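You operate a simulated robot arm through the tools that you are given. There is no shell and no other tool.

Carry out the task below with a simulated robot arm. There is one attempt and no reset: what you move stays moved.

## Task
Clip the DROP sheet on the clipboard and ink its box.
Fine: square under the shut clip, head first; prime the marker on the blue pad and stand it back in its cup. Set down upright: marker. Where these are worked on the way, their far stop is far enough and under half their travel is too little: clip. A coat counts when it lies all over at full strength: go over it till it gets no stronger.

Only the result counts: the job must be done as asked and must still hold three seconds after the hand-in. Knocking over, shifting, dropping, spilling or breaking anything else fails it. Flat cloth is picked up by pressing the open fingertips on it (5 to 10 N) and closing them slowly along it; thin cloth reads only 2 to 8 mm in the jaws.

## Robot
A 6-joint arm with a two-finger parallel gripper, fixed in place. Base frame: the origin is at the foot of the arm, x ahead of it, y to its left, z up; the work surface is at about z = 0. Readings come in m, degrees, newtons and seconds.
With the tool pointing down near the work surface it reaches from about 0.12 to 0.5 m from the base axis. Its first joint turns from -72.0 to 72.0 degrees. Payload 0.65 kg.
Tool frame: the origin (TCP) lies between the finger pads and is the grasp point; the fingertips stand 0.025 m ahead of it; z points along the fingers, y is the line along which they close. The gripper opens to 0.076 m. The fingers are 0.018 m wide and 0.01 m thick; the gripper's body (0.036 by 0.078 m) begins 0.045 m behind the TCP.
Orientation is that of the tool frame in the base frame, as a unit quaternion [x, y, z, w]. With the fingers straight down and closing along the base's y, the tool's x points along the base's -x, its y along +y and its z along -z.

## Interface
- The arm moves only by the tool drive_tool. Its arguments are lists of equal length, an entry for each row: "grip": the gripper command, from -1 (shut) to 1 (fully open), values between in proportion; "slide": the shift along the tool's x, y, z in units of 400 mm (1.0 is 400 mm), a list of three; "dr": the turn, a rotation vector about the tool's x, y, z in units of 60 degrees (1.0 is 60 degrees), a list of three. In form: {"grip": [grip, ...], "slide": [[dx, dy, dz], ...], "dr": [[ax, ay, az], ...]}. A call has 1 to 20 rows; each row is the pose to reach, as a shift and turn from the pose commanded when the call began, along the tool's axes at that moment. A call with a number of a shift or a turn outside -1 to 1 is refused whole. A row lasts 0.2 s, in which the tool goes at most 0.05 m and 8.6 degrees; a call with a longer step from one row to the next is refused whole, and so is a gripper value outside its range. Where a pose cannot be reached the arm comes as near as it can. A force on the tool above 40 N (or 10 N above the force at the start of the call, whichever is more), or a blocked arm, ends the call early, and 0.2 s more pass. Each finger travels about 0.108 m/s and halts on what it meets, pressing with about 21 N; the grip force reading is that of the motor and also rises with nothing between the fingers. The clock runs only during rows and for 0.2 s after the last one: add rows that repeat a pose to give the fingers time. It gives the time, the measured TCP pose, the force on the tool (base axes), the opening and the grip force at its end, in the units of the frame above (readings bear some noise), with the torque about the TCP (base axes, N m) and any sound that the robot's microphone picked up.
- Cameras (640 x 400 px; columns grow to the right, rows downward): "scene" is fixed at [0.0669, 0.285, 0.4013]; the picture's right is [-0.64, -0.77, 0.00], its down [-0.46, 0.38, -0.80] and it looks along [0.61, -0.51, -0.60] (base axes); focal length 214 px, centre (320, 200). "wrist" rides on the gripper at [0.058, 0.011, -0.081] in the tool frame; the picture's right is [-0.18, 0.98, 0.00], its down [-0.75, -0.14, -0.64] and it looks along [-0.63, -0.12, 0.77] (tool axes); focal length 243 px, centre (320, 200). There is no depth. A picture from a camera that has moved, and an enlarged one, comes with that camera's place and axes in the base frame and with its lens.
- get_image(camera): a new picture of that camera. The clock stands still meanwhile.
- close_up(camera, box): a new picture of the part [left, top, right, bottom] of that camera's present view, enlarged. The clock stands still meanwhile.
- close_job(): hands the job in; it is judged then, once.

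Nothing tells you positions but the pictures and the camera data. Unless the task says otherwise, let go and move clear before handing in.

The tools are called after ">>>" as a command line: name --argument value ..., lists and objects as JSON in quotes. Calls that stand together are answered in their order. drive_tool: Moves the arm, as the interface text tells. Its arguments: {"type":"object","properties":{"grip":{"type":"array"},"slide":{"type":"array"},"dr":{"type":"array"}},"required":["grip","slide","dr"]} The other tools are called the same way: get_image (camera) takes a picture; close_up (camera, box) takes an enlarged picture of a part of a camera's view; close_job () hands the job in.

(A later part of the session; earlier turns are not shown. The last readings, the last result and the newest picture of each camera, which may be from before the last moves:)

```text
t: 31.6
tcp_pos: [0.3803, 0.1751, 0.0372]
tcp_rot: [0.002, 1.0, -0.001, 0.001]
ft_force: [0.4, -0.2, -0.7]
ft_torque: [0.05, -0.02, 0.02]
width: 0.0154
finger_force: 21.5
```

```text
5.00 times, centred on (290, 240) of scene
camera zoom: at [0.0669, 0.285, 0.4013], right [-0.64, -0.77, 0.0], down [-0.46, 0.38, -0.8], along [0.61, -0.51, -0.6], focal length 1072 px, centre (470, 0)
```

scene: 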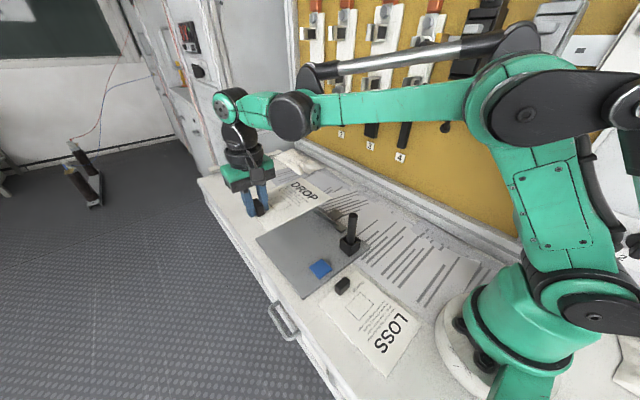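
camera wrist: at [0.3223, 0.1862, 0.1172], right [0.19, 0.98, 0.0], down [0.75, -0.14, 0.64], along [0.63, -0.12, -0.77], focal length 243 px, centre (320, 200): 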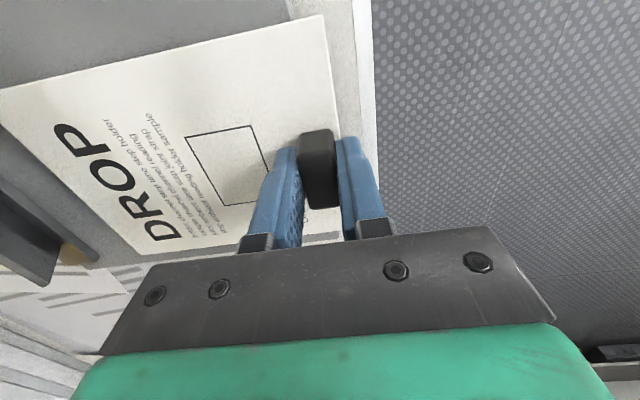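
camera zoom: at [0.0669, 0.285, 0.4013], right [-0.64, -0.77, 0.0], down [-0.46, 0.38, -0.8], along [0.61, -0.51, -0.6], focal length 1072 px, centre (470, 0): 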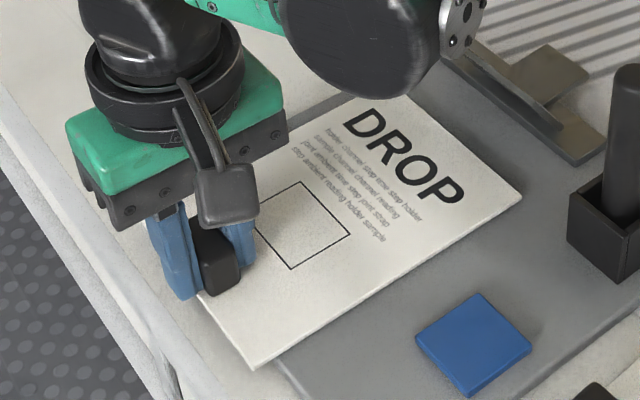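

The sheet is just above the board, square and in line with the clip. I'll slide it in −y under the raised jaw.

>>> drive_tool --grip '[-1, -1, -1, -1, -1, -1, -1, -1]' --slide '[[0, -0.012, 0], [0, -0.024, 0], [0, -0.036, 0], [0, -0.048, 0], [0, -0.056, 0], [0, -0.063, 0], [0, -0.07, 0], [0, -0.07, 0]]' --dr '[[0, 0, 0], [0, 0, 0], [0, 0, 0], [0, 0, 0], [0, 0, 0], [0, 0, 0], [0, 0, 0], [0, 0, 0]]'

>>> close_up --camera "scene" --box '[280, 190, 360, 250]'

>>> get_image --camera "wrist"

```text
t: 33.4
tcp_pos: [0.3793, 0.1461, 0.0374]
tcp_rot: [0.002, 1.0, 0.0, 0.001]
ft_force: [-0.6, 0.6, -0.2]
ft_torque: [0.02, 0.0, -0.01]
width: 0.0153
finger_force: 21.7
```

```text
6.67 times, centred on (320, 220) of scene
camera zoom: at [0.0669, 0.285, 0.4013], right [-0.64, -0.77, 0.0], down [-0.46, 0.38, -0.8], along [0.61, -0.51, -0.6], focal length 1430 px, centre (320, 67)
```

zoom: 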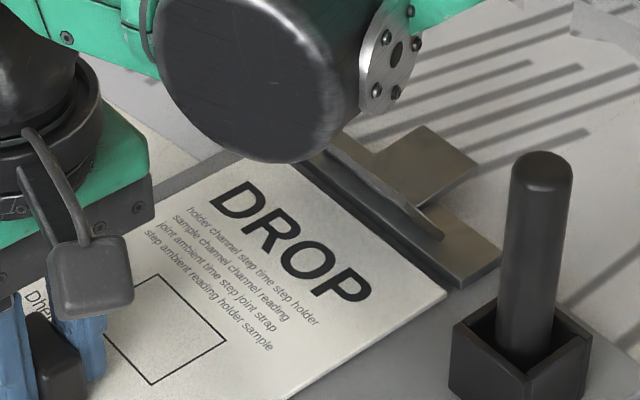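

```text
taken
camera wrist: at [0.3216, 0.1579, 0.1174], right [0.19, 0.98, 0.0], down [0.75, -0.14, 0.64], along [0.63, -0.12, -0.77], focal length 243 px, centre (320, 200)
```

wrist: 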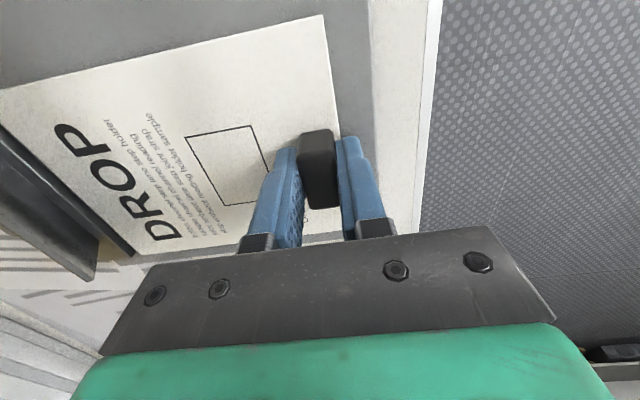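

The head edge sits parallel to the bar, a few mm off it. I'll nudge in slowly until it meets the bar.

>>> drive_tool --grip '[-1, -1, -1, -1, -1]' --slide '[[0, -0.003, 0], [0, -0.006, 0], [0, -0.008, 0], [0, -0.01, 0], [0, -0.01, 0]]' --dr '[[0, 0, 0], [0, 0, 0], [0, 0, 0], [0, 0, 0], [0, 0, 0]]'

>>> close_up --camera "scene" --box '[310, 205, 350, 235]'

```text
t: 34.6
tcp_pos: [0.3789, 0.1415, 0.0355]
tcp_rot: [0.002, 1.0, -0.001, 0.0]
ft_force: [0.7, -0.8, -0.6]
ft_torque: [0.0, -0.03, -0.02]
width: 0.0155
finger_force: 21.1
```

```text
13.33 times, centred on (330, 220) of scene
camera zoom: at [0.0669, 0.285, 0.4013], right [-0.64, -0.77, 0.0], down [-0.46, 0.38, -0.8], along [0.61, -0.51, -0.6], focal length 2860 px, centre (187, -67)
```

zoom: 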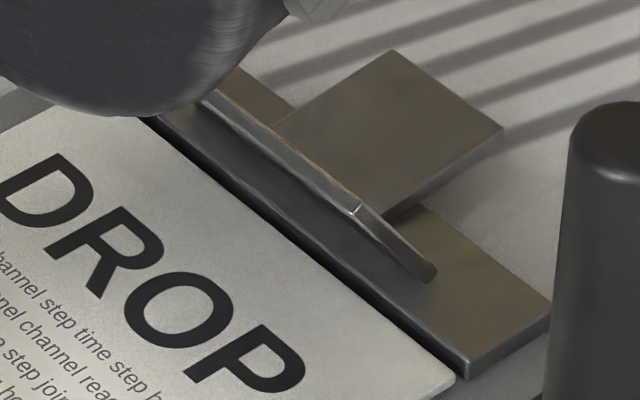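

>>> drive_tool --grip '[-1, -1, -1, -1]' --slide '[[0, -0.0025, 0], [0, -0.005, 0], [0, -0.0065, 0], [0, -0.0065, 0]]' --dr '[[0, 0, 0], [0, 0, 0], [0, 0, 0], [0, 0, 0]]'

>>> close_up --camera "scene" --box '[310, 205, 350, 235]'

```text
t: 35.6
tcp_pos: [0.3803, 0.1399, 0.0387]
tcp_rot: [0.001, 1.0, 0.0, 0.0]
ft_force: [-2.0, 6.4, -0.7]
ft_torque: [0.11, 0.05, 0.02]
width: 0.0152
finger_force: 21.4
```

```text
13.33 times, centred on (330, 220) of scene
camera zoom: at [0.0668, 0.285, 0.4013], right [-0.64, -0.77, 0.0], down [-0.46, 0.38, -0.8], along [0.61, -0.51, -0.6], focal length 2860 px, centre (187, -67)
```

zoom: 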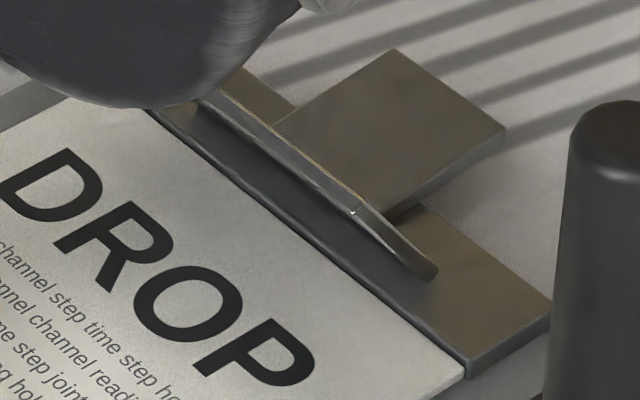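

The head is against the bar at 6 N. I'll back off a touch, let the sheet down on the board and release the tab.

>>> drive_tool --grip '[-1, -1, -1, -0.6, -0.3, -0.1, 0, 0, 0]' --slide '[[0, 0.0015, 0], [0, 0.0015, 0.002], [0, 0.0015, 0.002], [0, 0.0015, 0.002], [0, 0.0015, 0.002], [0, 0.0015, 0.002], [0, 0.0015, 0.002], [0, 0.0015, -0.02], [0, 0.0015, -0.06]]' --dr '[[0, 0, 0], [0, 0, 0], [0, 0, 0], [0, 0, 0], [0, 0, 0], [0, 0, 0], [0, 0, 0], [0, 0, 0], [0, 0, 0]]'

>>> get_image --camera "wrist"

>>> close_up --camera "scene" --box '[240, 190, 360, 270]'

```text
t: 37.6
tcp_pos: [0.3812, 0.141, 0.0623]
tcp_rot: [0.002, 1.0, 0.0, 0.0]
ft_force: [0.9, 0.5, -1.1]
ft_torque: [0.01, -0.02, -0.01]
width: 0.0378
finger_force: 0.1
```

```text
taken
camera wrist: at [0.3224, 0.1522, 0.1423], right [0.19, 0.98, 0.0], down [0.75, -0.14, 0.64], along [0.63, -0.12, -0.77], focal length 243 px, centre (320, 200)
```

wrist: 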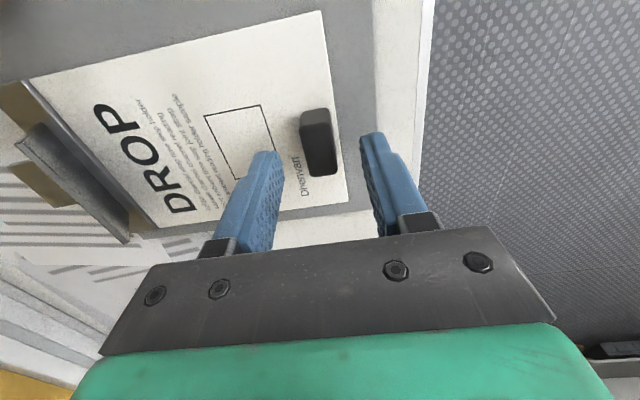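

```text
5.00 times, centred on (300, 230) of scene
camera zoom: at [0.0668, 0.285, 0.4013], right [-0.64, -0.77, 0.0], down [-0.46, 0.38, -0.8], along [0.61, -0.51, -0.6], focal length 1072 px, centre (420, 50)
```

zoom: 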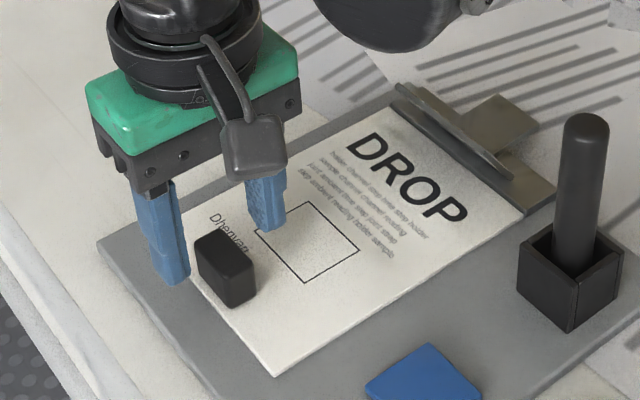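

The sheet is lying square against the clip bar. Next I'll close the fingers and move above the raised jaw's front edge, near (0.379, 0.013, 0.044), to press it shut.

>>> drive_tool --grip '[0, 0, -0.5, -1, -1, -1, -1, -1]' --slide '[[0, 0, -0.06], [0, 0, -0.12], [0, -0.08, -0.12], [0, -0.16, -0.12], [0.003, -0.24, -0.12], [0.005, -0.32, -0.12], [0.005, -0.32, -0.07], [0.005, -0.32, -0.07]]' --dr '[[0, 0, 0], [0, 0, 0], [0, 0, 0], [0, 0, 0], [0, 0, 0], [0, 0, 0], [0, 0, 0], [0, 0, 0]]'

>>> close_up --camera "scene" --box '[290, 185, 370, 245]'

>>> get_image --camera "wrist"

```text
t: 39.4
tcp_pos: [0.3792, 0.0135, 0.0875]
tcp_rot: [0.002, 1.0, -0.001, 0.001]
ft_force: [0.2, 0.1, -0.3]
ft_torque: [-0.02, -0.04, -0.01]
width: 0.0
finger_force: 20.8
```

```text
6.67 times, centred on (330, 215) of scene
camera zoom: at [0.0669, 0.285, 0.4013], right [-0.64, -0.77, 0.0], down [-0.46, 0.38, -0.8], along [0.61, -0.51, -0.6], focal length 1430 px, centre (253, 100)
```

zoom: 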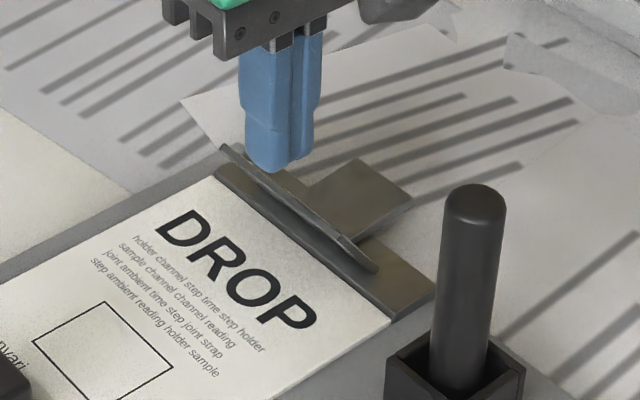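

```text
taken
camera wrist: at [0.3203, 0.0253, 0.1676], right [0.19, 0.98, 0.0], down [0.75, -0.14, 0.64], along [0.63, -0.12, -0.77], focal length 243 px, centre (320, 200)
```

wrist: 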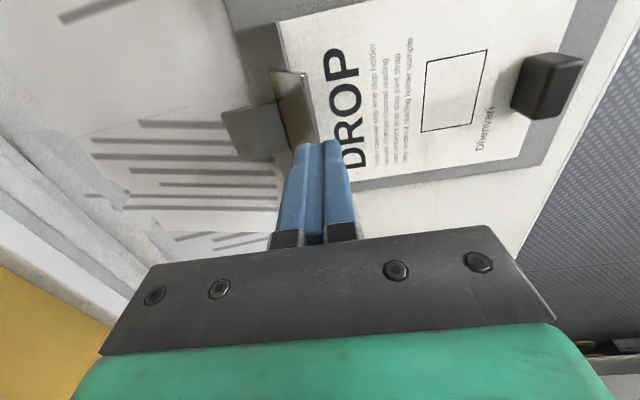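

The fingertips are right above the jaw's front edge. I'll press down slowly, drifting toward +y with the arc.

>>> drive_tool --grip '[-1, -1, -1, -1, -1, -1, -1, -1, -1, -1, -1, -1, -1]' --slide '[[0, 0, 0.015], [0, 0, 0.03], [0, 0, 0.0375], [0, 0.0005, 0.04], [0, 0.001, 0.0425], [0, 0.0015, 0.045], [0, 0.002, 0.0475], [0, 0.0025, 0.05], [0, 0.003, 0.0525], [0, 0.0035, 0.055], [0, 0.004, 0.0575], [0, 0.0045, 0.06], [0, 0.0045, 0.06]]' --dr '[[0, 0, 0], [0, 0, 0], [0, 0, 0], [0, 0, 0], [0, 0, 0], [0, 0, 0], [0, 0, 0], [0, 0, 0], [0, 0, 0], [0, 0, 0], [0, 0, 0], [0, 0, 0], [0, 0, 0]]'

>>> close_up --camera "scene" --box '[300, 195, 360, 235]'

```text
t: 42.2
tcp_pos: [0.3761, 0.0133, 0.0649]
tcp_rot: [0.001, 1.0, 0.0, 0.001]
ft_force: [-0.8, 0.4, 0.4]
ft_torque: [0.04, -0.02, 0.03]
width: 0.0
finger_force: 20.7
```

```text
10.00 times, centred on (330, 215) of scene
camera zoom: at [0.0668, 0.285, 0.4013], right [-0.64, -0.77, 0.0], down [-0.46, 0.38, -0.8], along [0.61, -0.51, -0.6], focal length 2145 px, centre (220, 50)
```

zoom: 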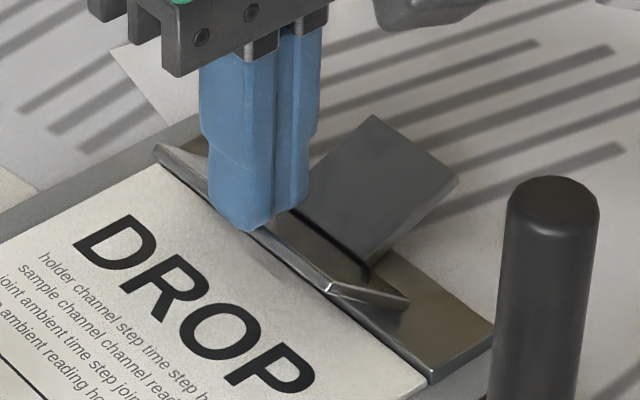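

The jaw is closing smoothly, so I'll continue.

>>> drive_tool --grip '[-1, -1, -1, -1, -1, -1, -1, -1, -1, -1, -1, -1, -1, -1]' --slide '[[0, 0.001, 0.003], [0, 0.002, 0.006], [0, 0.003, 0.009], [0, 0.004, 0.012], [0, 0.005, 0.015], [0, 0.006, 0.018], [0, 0.007, 0.021], [0, 0.008, 0.024], [0, 0.009, 0.027], [0, 0.01, 0.03], [0, 0.011, 0.033], [0, 0.012, 0.036], [0, 0.012, 0.039], [0, 0.012, 0.039]]' --dr '[[0, 0, 0], [0, 0, 0], [0, 0, 0], [0, 0, 0], [0, 0, 0], [0, 0, 0], [0, 0, 0], [0, 0, 0], [0, 0, 0], [0, 0, 0], [0, 0, 0], [0, 0, 0], [0, 0, 0], [0, 0, 0]]'

>>> close_up --camera "scene" --box '[300, 195, 360, 235]'

```text
t: 45.2
tcp_pos: [0.3778, 0.0189, 0.0501]
tcp_rot: [0.001, 1.0, 0.001, 0.0]
ft_force: [-0.3, -0.2, 0.0]
ft_torque: [0.02, -0.02, -0.01]
width: 0.0
finger_force: 20.7
```

```text
10.00 times, centred on (330, 215) of scene
camera zoom: at [0.0669, 0.285, 0.4013], right [-0.64, -0.77, 0.0], down [-0.46, 0.38, -0.8], along [0.61, -0.51, -0.6], focal length 2145 px, centre (220, 50)
```

zoom: 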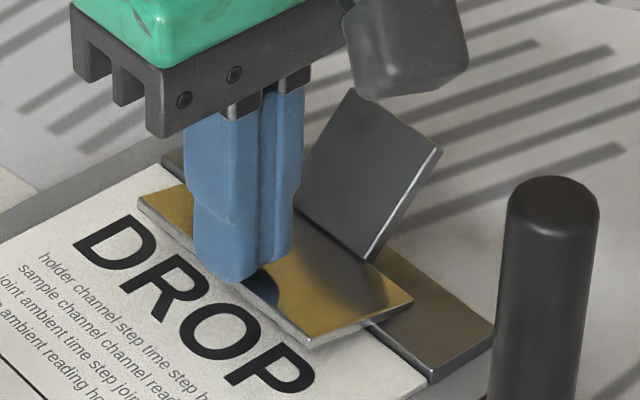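

>>> drive_tool --grip '[-1, -1, -1, -1, -1, -1, -1, -1, -1]' --slide '[[0, 0, 0.003], [0, 0, 0.006], [0, 0, 0.009], [0, 0, 0.012], [0, 0, 0.015], [0, 0, 0.018], [0, 0, 0.021], [0, 0, 0.023], [0, 0, 0.023]]' --dr '[[0, 0, 0], [0, 0, 0], [0, 0, 0], [0, 0, 0], [0, 0, 0], [0, 0, 0], [0, 0, 0], [0, 0, 0], [0, 0, 0]]'

>>> close_up --camera "scene" --box '[300, 195, 360, 235]'

```text
t: 47.1
tcp_pos: [0.3782, 0.0193, 0.0415]
tcp_rot: [0.001, 1.0, -0.002, 0.0]
ft_force: [-1.6, 0.3, 22.0]
ft_torque: [-0.04, 0.0, -0.13]
width: 0.0
finger_force: 20.7
stopped in row 9: the force on the tool passed its limit at 42 N (the readings are from after the stop); the commanded pose is now the measured one
```

```text
10.00 times, centred on (330, 215) of scene
camera zoom: at [0.0668, 0.285, 0.4013], right [-0.64, -0.77, 0.0], down [-0.46, 0.38, -0.8], along [0.61, -0.51, -0.6], focal length 2145 px, centre (220, 50)
```

zoom: 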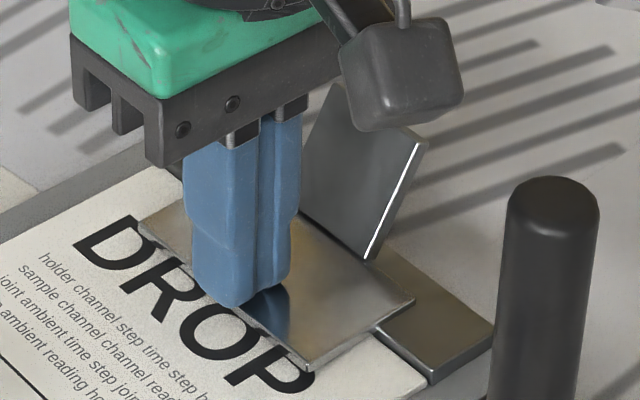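

The jaw is pressed fully home and matches its original shut position. I'll lift off and check the whole board.

>>> drive_tool --grip '[-1, -1, -1, -1, -1]' --slide '[[0, 0, -0.01], [0, 0, -0.05], [0, 0, -0.13], [0, 0, -0.23], [0, 0, -0.33]]' --dr '[[0, 0, 0], [0, 0, 0], [0, 0, 0], [0, 0, 0], [0, 0, 0]]'

>>> close_up --camera "scene" --box '[240, 180, 400, 300]'

>>> close_up --camera "scene" --box '[300, 195, 360, 235]'

>>> get_image --camera "wrist"

```text
t: 48.3
tcp_pos: [0.3771, 0.0178, 0.1748]
tcp_rot: [0.001, 1.0, -0.001, -0.001]
ft_force: [-0.2, 0.1, -0.6]
ft_torque: [0.02, 0.01, 0.02]
width: 0.0
finger_force: 21.0
```

```text
3.33 times, centred on (320, 240) of scene
camera zoom: at [0.0668, 0.285, 0.4013], right [-0.64, -0.77, 0.0], down [-0.46, 0.38, -0.8], along [0.61, -0.51, -0.6], focal length 715 px, centre (320, 67)
```

zoom: 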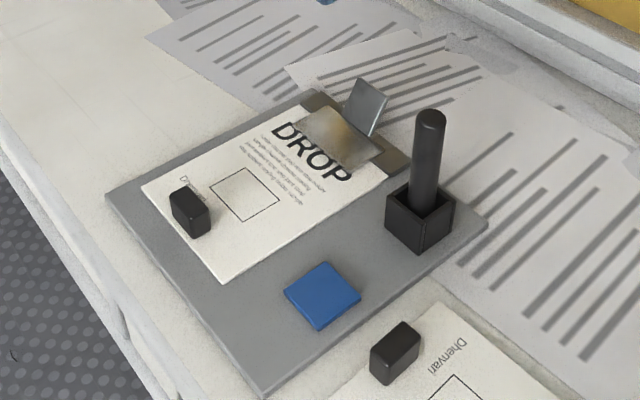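

```text
10.00 times, centred on (330, 215) of scene
camera zoom: at [0.0668, 0.285, 0.4013], right [-0.64, -0.77, 0.0], down [-0.46, 0.38, -0.8], along [0.61, -0.51, -0.6], focal length 2145 px, centre (220, 50)
```

zoom: 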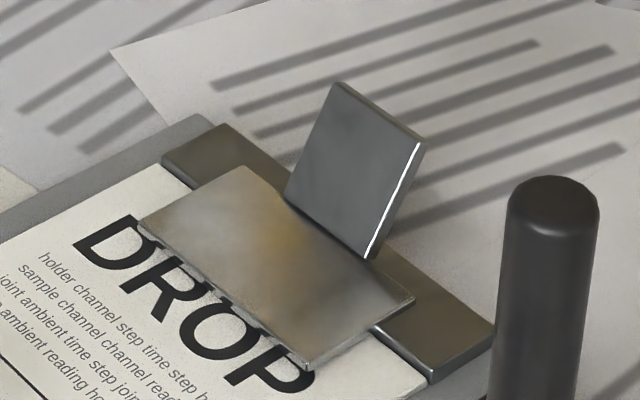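

```text
taken
camera wrist: at [0.319, 0.0296, 0.2543], right [0.19, 0.98, 0.0], down [0.75, -0.14, 0.64], along [0.63, -0.12, -0.77], focal length 243 px, centre (320, 200)
```

wrist: 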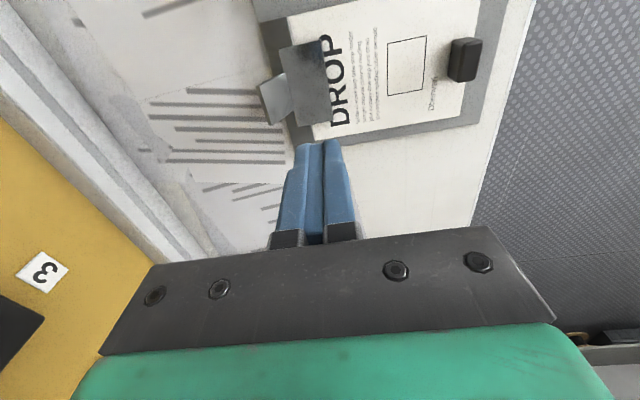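

The clip is shut on the squared sheet, and the board, cup and pad look undisturbed. Now I'll open the fingers and move back to look at the marker and cup.

>>> drive_tool --grip '[-0.5, 0, 0.5, 1, 1, 1]' --slide '[[0.0, 0, -0.0625], [0.08, -0.001, -0.0625], [0.16, -0.002, -0.0625], [0.24, -0.003, -0.0625], [0.318, -0.0045, -0.0625], [0.318, -0.0045, -0.0625]]' --dr '[[0, 0, 0], [0, 0, 0], [0, 0, 0], [0, 0, 0], [0, 0, 0], [0, 0, 0]]'

>>> get_image --camera "wrist"

>>> close_up --camera "wrist" --box '[240, 40, 440, 180]'

>>> close_up --camera "scene" --box '[315, 205, 375, 265]'

```text
t: 49.7
tcp_pos: [0.2507, 0.0181, 0.1979]
tcp_rot: [0.002, 1.0, -0.001, -0.001]
ft_force: [0.5, 0.5, -1.1]
ft_torque: [0.03, 0.02, 0.01]
width: 0.0763
finger_force: 0.1
```

```text
taken
camera wrist: at [0.1929, 0.0295, 0.2777], right [0.19, 0.98, 0.0], down [0.75, -0.14, 0.64], along [0.63, -0.12, -0.77], focal length 243 px, centre (320, 200)
```

wrist: 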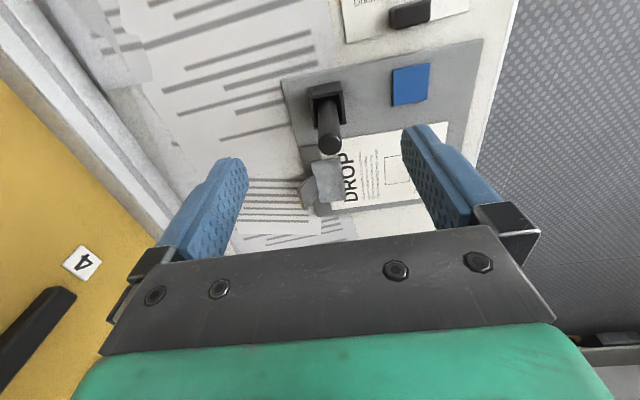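

```text
2.86 times, centred on (340, 110) of wrist
camera zoom: at [0.1929, 0.0295, 0.2777], right [0.19, 0.98, 0.0], down [0.75, -0.14, 0.64], along [0.63, -0.12, -0.77], focal length 693 px, centre (263, 457)
```

zoom: 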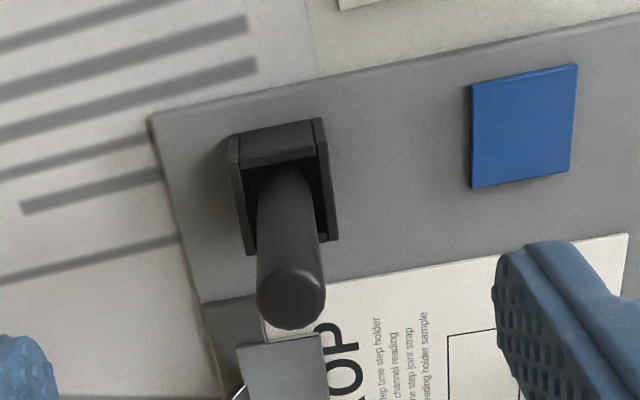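

```text
6.67 times, centred on (345, 235) of scene
camera zoom: at [0.0668, 0.285, 0.4013], right [-0.64, -0.77, 0.0], down [-0.46, 0.38, -0.8], along [0.61, -0.51, -0.6], focal length 1430 px, centre (153, -33)
```

zoom: 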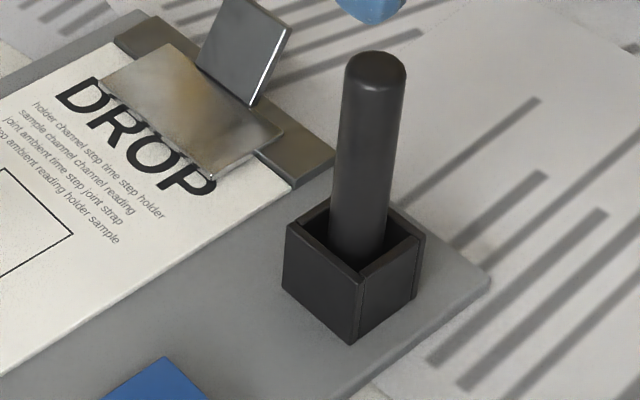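

From the wrist view the marker is at about (0.280, 0.0205) with its top at z≈0.105, and the pad is centred near (0.277, 0.107). I'll line up above the marker and check.

>>> drive_tool --grip '[1, 1, 1, 1, 1]' --slide '[[-0.04, 0.003, 0.0], [-0.074, 0.006, 0.03], [-0.074, 0.006, 0.09], [-0.074, 0.006, 0.14], [-0.074, 0.006, 0.14]]' --dr '[[0, 0, 0], [0, 0, 0], [0, 0, 0], [0, 0, 0], [0, 0, 0]]'

>>> get_image --camera "wrist"

>>> close_up --camera "scene" --box '[310, 170, 400, 260]'

```text
t: 50.9
tcp_pos: [0.2788, 0.0192, 0.142]
tcp_rot: [0.002, 1.0, -0.001, -0.001]
ft_force: [0.5, 0.3, -0.2]
ft_torque: [0.0, -0.01, -0.01]
width: 0.0762
finger_force: 0.1
```

```text
taken
camera wrist: at [0.2223, 0.0308, 0.2212], right [0.19, 0.98, 0.0], down [0.75, -0.14, 0.64], along [0.63, -0.12, -0.77], focal length 243 px, centre (320, 200)
```

wrist: 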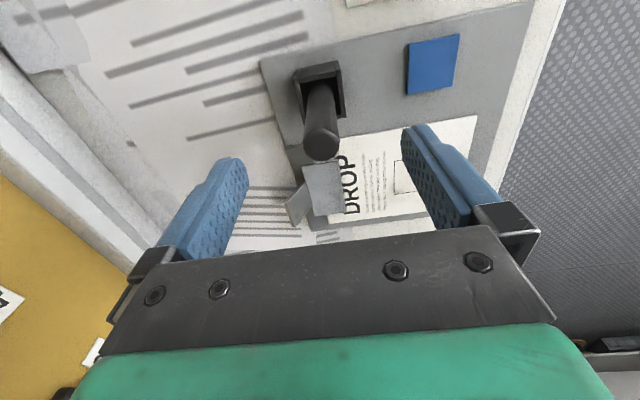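

```text
4.44 times, centred on (355, 215) of scene
camera zoom: at [0.0668, 0.285, 0.4013], right [-0.64, -0.77, 0.0], down [-0.46, 0.38, -0.8], along [0.61, -0.51, -0.6], focal length 953 px, centre (164, 133)
```

zoom: 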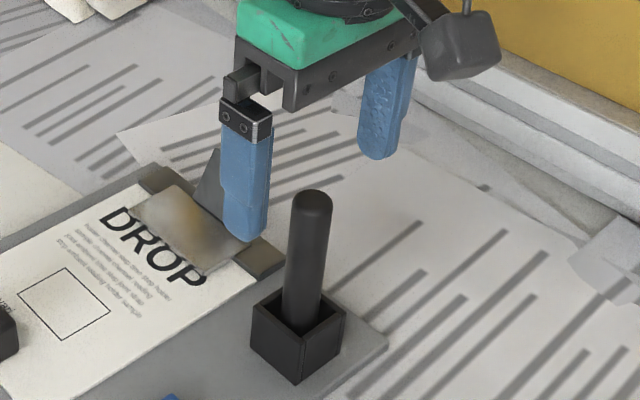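

The marker top is within about 1.5 mm of the gripper axis. I'll descend around it and close.

>>> drive_tool --grip '[1, 1, 1, 1, 1, 0.6, 0.2, -0.1, -0.3, -0.5, -0.7, -1, -1, -1]' --slide '[[0, 0.003, 0.05], [0, 0.003, 0.1], [0, 0.003, 0.15], [0, 0.003, 0.18], [0, 0.003, 0.185], [0, 0.003, 0.185], [0, 0.003, 0.185], [0, 0.003, 0.185], [0, 0.003, 0.185], [0, 0.003, 0.185], [0, 0.003, 0.185], [0, 0.003, 0.185], [0, 0.003, 0.185], [0, 0.003, 0.185]]' --dr '[[0, 0, 0], [0, 0, 0], [0, 0, 0], [0, 0, 0], [0, 0, 0], [0, 0, 0], [0, 0, 0], [0, 0, 0], [0, 0, 0], [0, 0, 0], [0, 0, 0], [0, 0, 0], [0, 0, 0], [0, 0, 0]]'

>>> close_up --camera "scene" --box '[310, 190, 390, 260]'

>>> get_image --camera "wrist"

```text
t: 53.9
tcp_pos: [0.2793, 0.0207, 0.0687]
tcp_rot: [0.002, 1.0, 0.0, 0.0]
ft_force: [0.4, -0.8, 0.0]
ft_torque: [-0.01, 0.0, 0.03]
width: 0.0178
finger_force: 20.8
```

```text
5.71 times, centred on (350, 225) of scene
camera zoom: at [0.0669, 0.285, 0.4013], right [-0.64, -0.77, 0.0], down [-0.46, 0.38, -0.8], along [0.61, -0.51, -0.6], focal length 1226 px, centre (149, 57)
```

zoom: 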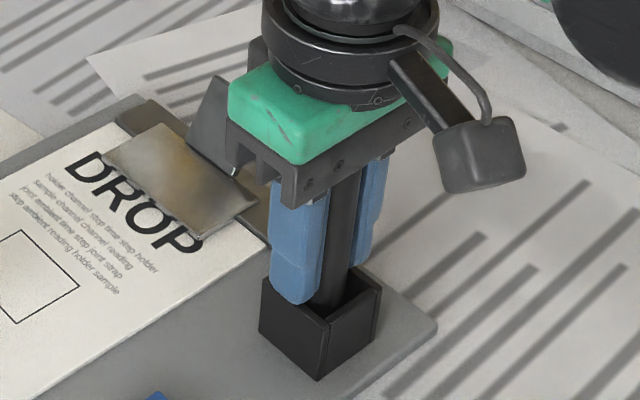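

```text
taken
camera wrist: at [0.2224, 0.0323, 0.1483], right [0.19, 0.98, 0.0], down [0.75, -0.14, 0.64], along [0.63, -0.12, -0.77], focal length 243 px, centre (320, 200)
```

wrist: 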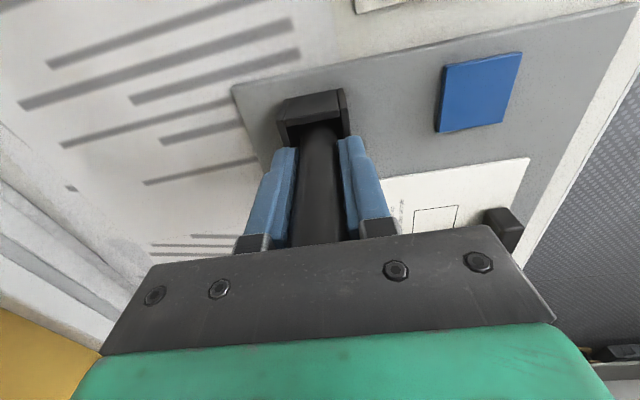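

The marker is gripped (18 mm). I'll lift it straight out of the cup and look at its tip.

>>> drive_tool --grip '[-1, -1, -1, -1, -1, -1]' --slide '[[0, 0, -0.02], [0, 0, -0.05], [0, 0, -0.1], [0, 0, -0.15], [0, 0, -0.2], [0, 0, -0.2]]' --dr '[[0, 0, 0], [0, 0, 0], [0, 0, 0], [0, 0, 0], [0, 0, 0], [0, 0, 0]]'

>>> close_up --camera "scene" --box '[310, 160, 390, 250]'

>>> get_image --camera "wrist"

```text
t: 55.3
tcp_pos: [0.2791, 0.0205, 0.1475]
tcp_rot: [0.002, 1.0, -0.001, 0.0]
ft_force: [0.6, -0.4, 0.1]
ft_torque: [-0.01, 0.01, -0.02]
width: 0.0179
finger_force: 21.1
```

```text
4.44 times, centred on (350, 205) of scene
camera zoom: at [0.0669, 0.285, 0.4013], right [-0.64, -0.77, 0.0], down [-0.46, 0.38, -0.8], along [0.61, -0.51, -0.6], focal length 953 px, centre (187, 178)
```

zoom: 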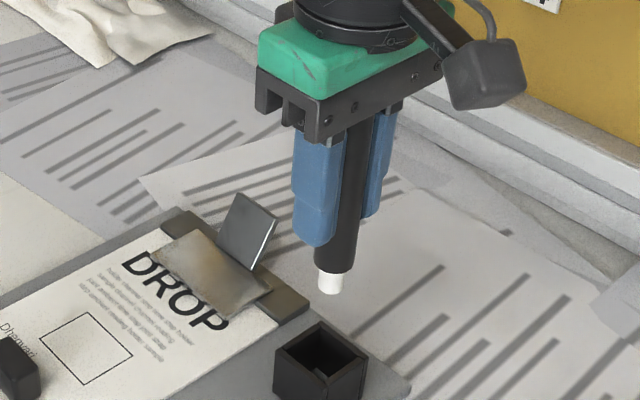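

```text
taken
camera wrist: at [0.222, 0.032, 0.228], right [0.19, 0.98, 0.0], down [0.75, -0.14, 0.64], along [0.63, -0.12, -0.77], focal length 243 px, centre (320, 200)
```

wrist: 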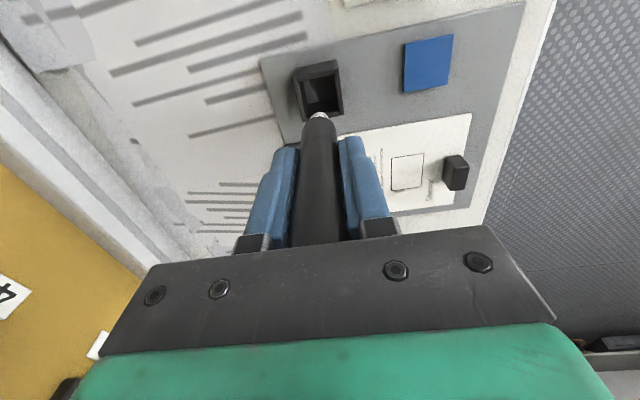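

The white nib is at the bottom, and I estimate the tip to be about 57 mm below the TCP. I'll move over the blue pad and come down close to it.

>>> drive_tool --grip '[-1, -1, -1, -1, -1, -1, -1, -1]' --slide '[[0.001, 0.055, 0], [0.002, 0.11, 0], [0.003, 0.165, 0], [0.004, 0.215, 0], [0.004, 0.215, 0.05], [0.004, 0.215, 0.1], [0.004, 0.215, 0.15], [0.004, 0.215, 0.15]]' --dr '[[0, 0, 0], [0, 0, 0], [0, 0, 0], [0, 0, 0], [0, 0, 0], [0, 0, 0], [0, 0, 0], [0, 0, 0]]'

>>> close_up --camera "scene" --box '[270, 190, 370, 290]'

>>> get_image --camera "wrist"

```text
t: 57.1
tcp_pos: [0.2776, 0.1051, 0.0889]
tcp_rot: [0.002, 1.0, -0.001, 0.0]
ft_force: [0.1, 0.1, -0.8]
ft_torque: [0.01, 0.01, 0.02]
width: 0.0178
finger_force: 21.5
```

```text
4.00 times, centred on (320, 240) of scene
camera zoom: at [0.0668, 0.285, 0.4013], right [-0.64, -0.77, 0.0], down [-0.46, 0.38, -0.8], along [0.61, -0.51, -0.6], focal length 858 px, centre (320, 40)
```

zoom: 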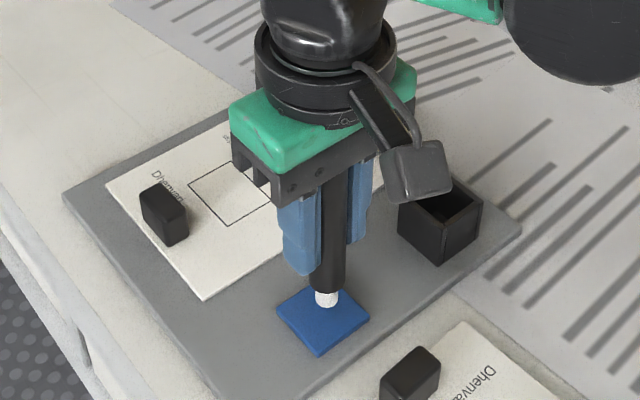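

```text
taken
camera wrist: at [0.22, 0.1181, 0.1682], right [0.19, 0.98, 0.0], down [0.75, -0.14, 0.64], along [0.63, -0.12, -0.77], focal length 243 px, centre (320, 200)
```

wrist: 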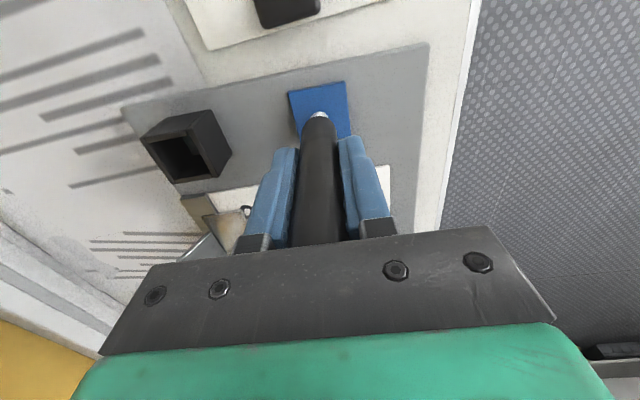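

The nib is about 15 mm above the pad centre. I'll lower it slowly to contact.

>>> drive_tool --grip '[-1, -1, -1, -1, -1, -1, -1, -1]' --slide '[[0, 0, 0.01], [0, 0, 0.02], [0, 0, 0.025], [0, 0, 0.029], [0, 0, 0.032], [0, 0, 0.035], [0, 0, 0.038], [0, 0, 0.038]]' --dr '[[0, 0, 0], [0, 0, 0], [0, 0, 0], [0, 0, 0], [0, 0, 0], [0, 0, 0], [0, 0, 0], [0, 0, 0]]'

>>> close_up --camera "scene" --box '[295, 230, 345, 280]'

```text
t: 58.9
tcp_pos: [0.2796, 0.1067, 0.0736]
tcp_rot: [0.001, 1.0, -0.001, 0.0]
ft_force: [0.4, -6.7, 24.0]
ft_torque: [-0.36, 0.04, 0.05]
width: 0.0176
finger_force: 21.4
```

```text
8.00 times, centred on (320, 255) of scene
camera zoom: at [0.0668, 0.285, 0.4013], right [-0.64, -0.77, 0.0], down [-0.46, 0.38, -0.8], along [0.61, -0.51, -0.6], focal length 1716 px, centre (320, -240)
```

zoom: 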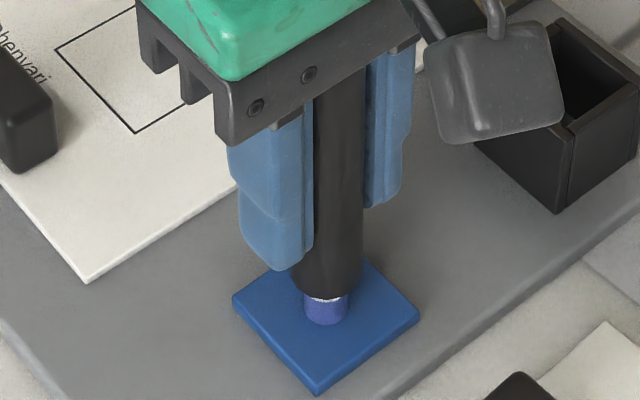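

The nib has turned blue on contact. I'll ease the force and rub it around on the pad to load it evenly.

>>> drive_tool --grip '[-1, -1, -1, -1, -1, -1, -1, -1, -1, -1, -1, -1]' --slide '[[0, 0, -0.0025], [0.006, 0, -0.0025], [0.012, 0, -0.0025], [0.006, 0.006, -0.0025], [0, 0.012, -0.0025], [-0.006, 0.006, -0.0025], [-0.012, 0, -0.0025], [-0.006, -0.006, -0.0025], [0, -0.012, -0.0025], [0.006, -0.006, -0.0025], [0, 0, -0.0025], [0, 0, -0.0025]]' --dr '[[0, 0, 0], [0, 0, 0], [0, 0, 0], [0, 0, 0], [0, 0, 0], [0, 0, 0], [0, 0, 0], [0, 0, 0], [0, 0, 0], [0, 0, 0], [0, 0, 0], [0, 0, 0]]'

```text
t: 61.5
tcp_pos: [0.278, 0.1067, 0.0731]
tcp_rot: [0.001, 1.0, -0.001, -0.001]
ft_force: [-0.5, -0.4, 0.4]
ft_torque: [0.02, 0.0, -0.04]
width: 0.0174
finger_force: 21.2
```

>>> drive_tool --grip '[-1, -1, -1, -1, -1]' --slide '[[0, 0, -0.03], [0, 0, -0.07], [0, 0, -0.11], [0, 0, -0.15], [0, 0, -0.15]]' --dr '[[0, 0, 0], [0, 0, 0], [0, 0, 0], [0, 0, 0], [0, 0, 0]]'

>>> close_up --camera "scene" --box '[280, 170, 360, 270]'

>>> get_image --camera "wrist"

```text
t: 62.7
tcp_pos: [0.2789, 0.1071, 0.1348]
tcp_rot: [0.002, 1.0, -0.002, -0.001]
ft_force: [-0.2, 0.1, -0.2]
ft_torque: [0.01, 0.0, 0.0]
width: 0.0177
finger_force: 20.9
```

```text
4.00 times, centred on (320, 220) of scene
camera zoom: at [0.0669, 0.285, 0.4013], right [-0.64, -0.77, 0.0], down [-0.46, 0.38, -0.8], along [0.61, -0.51, -0.6], focal length 858 px, centre (320, 120)
```

zoom: 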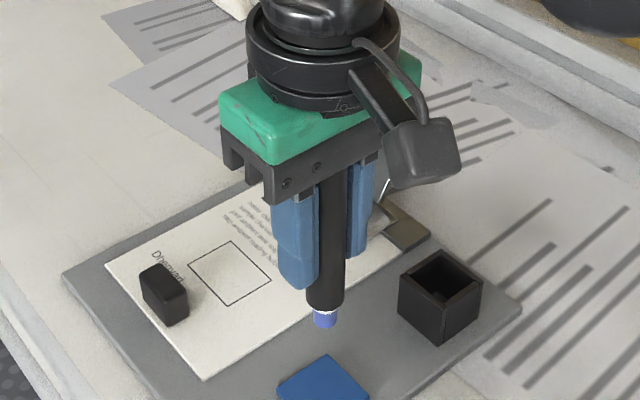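

```text
taken
camera wrist: at [0.221, 0.1187, 0.2138], right [0.19, 0.98, 0.0], down [0.75, -0.14, 0.64], along [0.63, -0.12, -0.77], focal length 243 px, centre (320, 200)
```

wrist: 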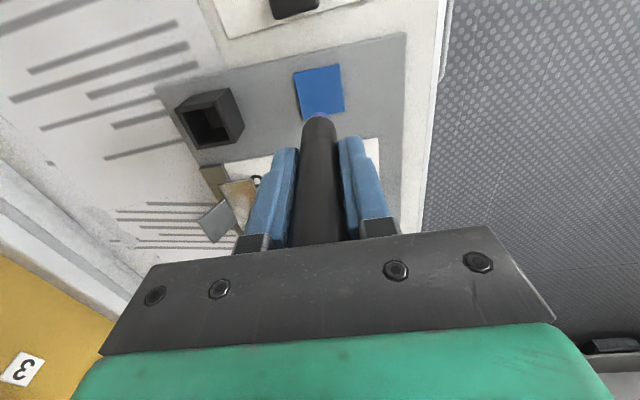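

>>> close_up --camera "scene" --box '[310, 235, 335, 260]'

>>> close_up --camera "scene" --box '[300, 215, 350, 275]'

```text
16.00 times, centred on (322, 248) of scene
camera zoom: at [0.0669, 0.285, 0.4013], right [-0.64, -0.77, 0.0], down [-0.46, 0.38, -0.8], along [0.61, -0.51, -0.6], focal length 3432 px, centre (280, -560)
```

zoom: 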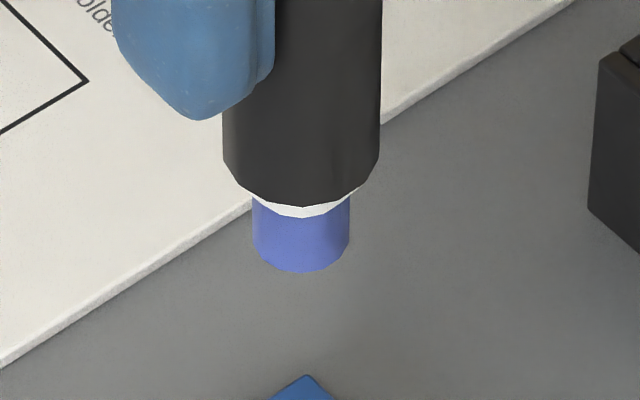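

```text
6.67 times, centred on (325, 245) of scene
camera zoom: at [0.0669, 0.285, 0.4013], right [-0.64, -0.77, 0.0], down [-0.46, 0.38, -0.8], along [0.61, -0.51, -0.6], focal length 1430 px, centre (287, -100)
```

zoom: 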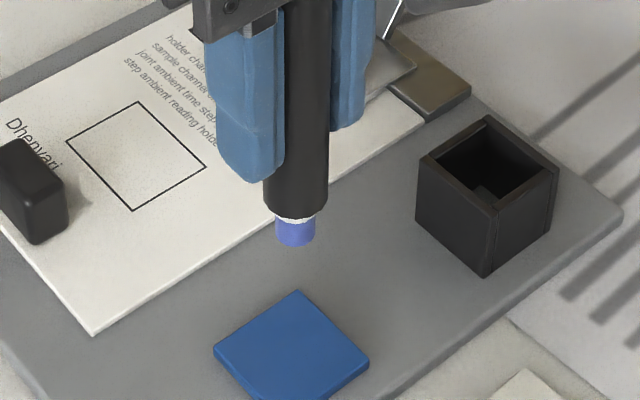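

The nib is primed blue. The box on the sheet spans about x 0.3595–0.402, y 0.0785–0.111, centred near (0.381, 0.0955). I'll move above it and check the alignment before touching.

>>> drive_tool --grip '[-1, -1, -1, -1, -1, -1, -1]' --slide '[[-0.08, -0.01, 0], [-0.16, -0.02, 0], [-0.23, -0.0275, 0], [-0.2575, -0.0275, 0], [-0.2575, -0.0275, 0.06], [-0.2575, -0.0275, 0.12], [-0.2575, -0.0275, 0.12]]' --dr '[[0, 0, 0], [0, 0, 0], [0, 0, 0], [0, 0, 0], [0, 0, 0], [0, 0, 0], [0, 0, 0]]'

>>> close_up --camera "scene" --box '[270, 195, 330, 255]'

>>> get_image --camera "wrist"

```text
t: 64.3
tcp_pos: [0.3826, 0.0952, 0.0848]
tcp_rot: [0.002, 1.0, -0.002, -0.001]
ft_force: [-0.4, -0.1, 0.8]
ft_torque: [0.01, -0.03, 0.0]
width: 0.0179
finger_force: 21.0
```

```text
6.67 times, centred on (300, 225) of scene
camera zoom: at [0.0669, 0.285, 0.4013], right [-0.64, -0.77, 0.0], down [-0.46, 0.38, -0.8], along [0.61, -0.51, -0.6], focal length 1430 px, centre (453, 33)
```

zoom: 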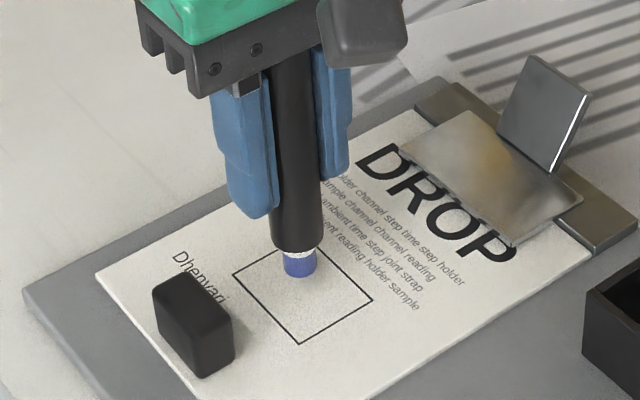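

```text
taken
camera wrist: at [0.3243, 0.1077, 0.1651], right [0.19, 0.98, 0.0], down [0.75, -0.14, 0.64], along [0.63, -0.12, -0.77], focal length 243 px, centre (320, 200)
```

wrist: 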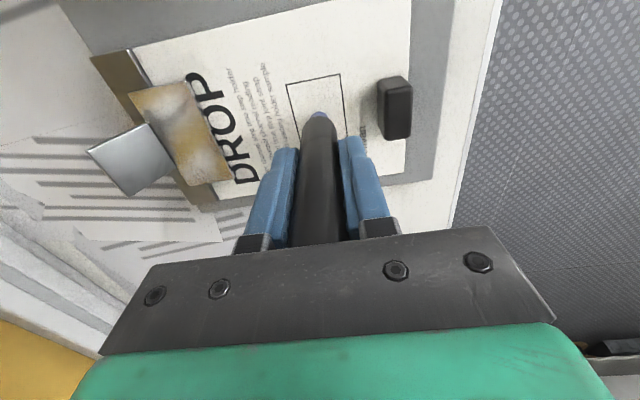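

The nib is above the box centre. I'll lower it slowly to touch there, since the centre is a safe place to start.

>>> drive_tool --grip '[-1, -1, -1, -1, -1, -1, -1, -1, -1, -1]' --slide '[[0, 0, 0.008], [0, 0, 0.014], [0, 0, 0.018], [0, 0, 0.021], [0, 0, 0.024], [0, 0, 0.026], [0, 0, 0.028], [0, 0, 0.03], [0, 0, 0.03], [0, 0, 0.03]]' --dr '[[0, 0, 0], [0, 0, 0], [0, 0, 0], [0, 0, 0], [0, 0, 0], [0, 0, 0], [0, 0, 0], [0, 0, 0], [0, 0, 0], [0, 0, 0]]'

>>> close_up --camera "scene" --box '[280, 215, 320, 250]'

>>> close_up --camera "wrist" --box '[240, 40, 400, 150]'

```text
t: 66.5
tcp_pos: [0.3817, 0.0954, 0.073]
tcp_rot: [0.001, 1.0, -0.001, -0.001]
ft_force: [-0.4, -0.3, -0.1]
ft_torque: [-0.02, 0.0, 0.02]
width: 0.0177
finger_force: 21.2
```

```text
11.43 times, centred on (300, 232) of scene
camera zoom: at [0.0669, 0.285, 0.4013], right [-0.64, -0.77, 0.0], down [-0.46, 0.38, -0.8], along [0.61, -0.51, -0.6], focal length 2451 px, centre (549, -171)
```

zoom: 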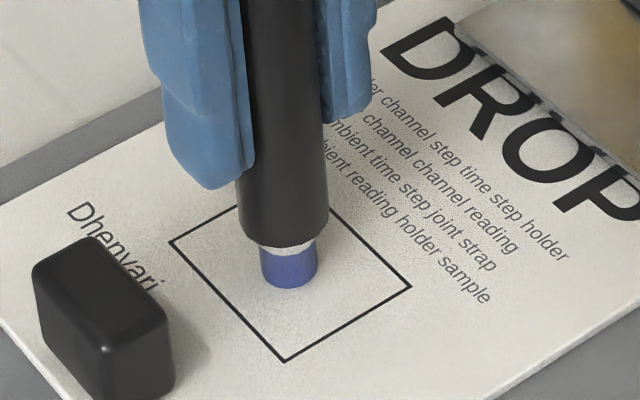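

```text
3.64 times, centred on (320, 95) of wrist
camera zoom: at [0.3243, 0.1079, 0.1535], right [0.19, 0.98, 0.0], down [0.75, -0.14, 0.64], along [0.63, -0.12, -0.77], focal length 882 px, centre (320, 582)
```

zoom: 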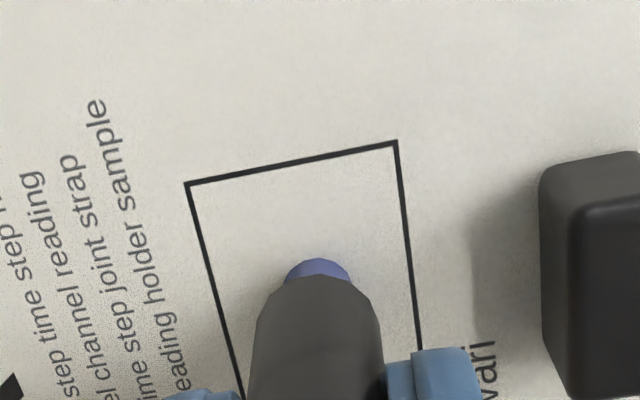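

There's no contact yet, so I'll continue down in small steps.

>>> drive_tool --grip '[-1, -1, -1, -1, -1, -1]' --slide '[[0, 0, 0.002], [0, 0, 0.004], [0, 0, 0.0055], [0, 0, 0.007], [0, 0, 0.007], [0, 0, 0.007]]' --dr '[[0, 0, 0], [0, 0, 0], [0, 0, 0], [0, 0, 0], [0, 0, 0], [0, 0, 0]]'

>>> close_up --camera "scene" --box '[280, 215, 320, 250]'

```text
t: 67.9
tcp_pos: [0.3825, 0.0958, 0.0699]
tcp_rot: [0.002, 1.0, -0.001, -0.001]
ft_force: [0.6, 0.5, 14.1]
ft_torque: [-0.04, -0.03, 0.0]
width: 0.0178
finger_force: 20.9
```

```text
11.43 times, centred on (300, 232) of scene
camera zoom: at [0.0668, 0.285, 0.4013], right [-0.64, -0.77, 0.0], down [-0.46, 0.38, -0.8], along [0.61, -0.51, -0.6], focal length 2451 px, centre (549, -171)
```

zoom: 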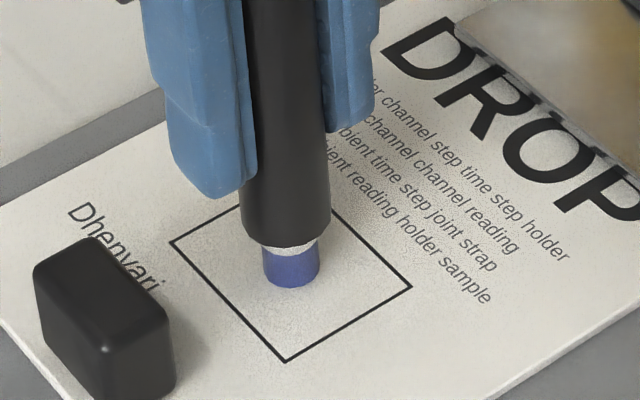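

The nib touches at 14 N and sits about 2 mm short of the box centre in x. I'll ease off slightly and run a first stroke along x to see how the ink lays down.

>>> drive_tool --grip '[-1, -1, -1, -1, -1, -1, -1, -1, -1, -1, -1, -1, -1, -1, -1, -1]' --slide '[[0, 0.007, -0.001], [-0.01, 0.007, -0.001], [-0.02, 0.007, -0.001], [-0.03, 0.007, -0.001], [-0.04, 0.007, -0.001], [-0.0465, 0.007, -0.001], [-0.0365, 0.007, -0.001], [-0.0265, 0.007, -0.001], [-0.0165, 0.007, -0.001], [-0.0065, 0.007, -0.001], [0.0035, 0.007, -0.001], [0.0135, 0.007, -0.001], [0.0235, 0.007, -0.001], [0.0335, 0.007, -0.001], [0.0365, 0.007, -0.001], [0.0365, 0.007, -0.001]]' --dr '[[0, 0, 0], [0, 0, 0], [0, 0, 0], [0, 0, 0], [0, 0, 0], [0, 0, 0], [0, 0, 0], [0, 0, 0], [0, 0, 0], [0, 0, 0], [0, 0, 0], [0, 0, 0], [0, 0, 0], [0, 0, 0], [0, 0, 0], [0, 0, 0]]'

>>> close_up --camera "scene" --box '[280, 215, 320, 250]'

>>> close_up --camera "scene" --box '[240, 180, 400, 300]'

```text
t: 71.3
tcp_pos: [0.3684, 0.0983, 0.0718]
tcp_rot: [0.001, 1.0, -0.001, -0.001]
ft_force: [1.7, 0.7, 5.4]
ft_torque: [0.06, -0.03, 0.01]
width: 0.0179
finger_force: 20.6
```

```text
11.43 times, centred on (300, 232) of scene
camera zoom: at [0.0668, 0.285, 0.4013], right [-0.64, -0.77, 0.0], down [-0.46, 0.38, -0.8], along [0.61, -0.51, -0.6], focal length 2451 px, centre (549, -171)
```

zoom: 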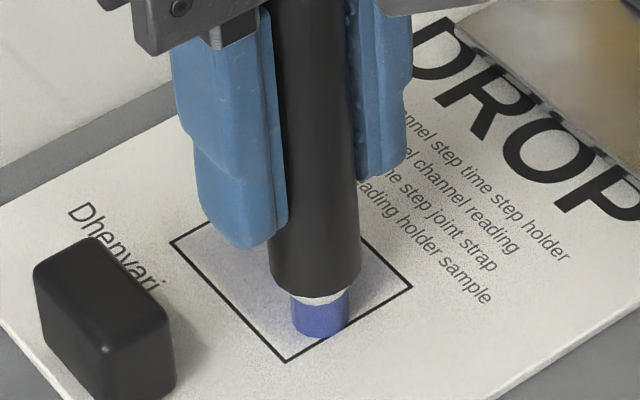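

```text
3.33 times, centred on (320, 240) of scene
camera zoom: at [0.0668, 0.285, 0.4013], right [-0.64, -0.77, 0.0], down [-0.46, 0.38, -0.8], along [0.61, -0.51, -0.6], focal length 715 px, centre (320, 67)
```

zoom: 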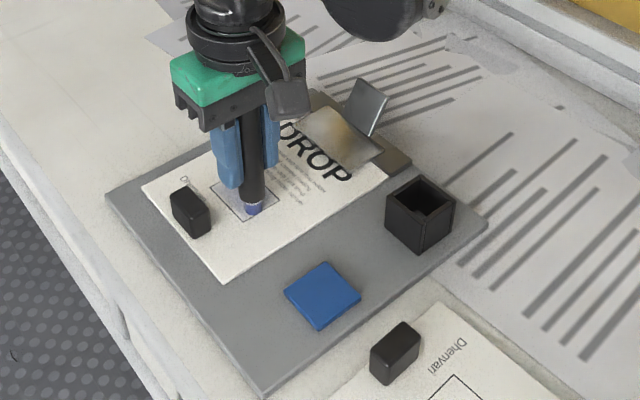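

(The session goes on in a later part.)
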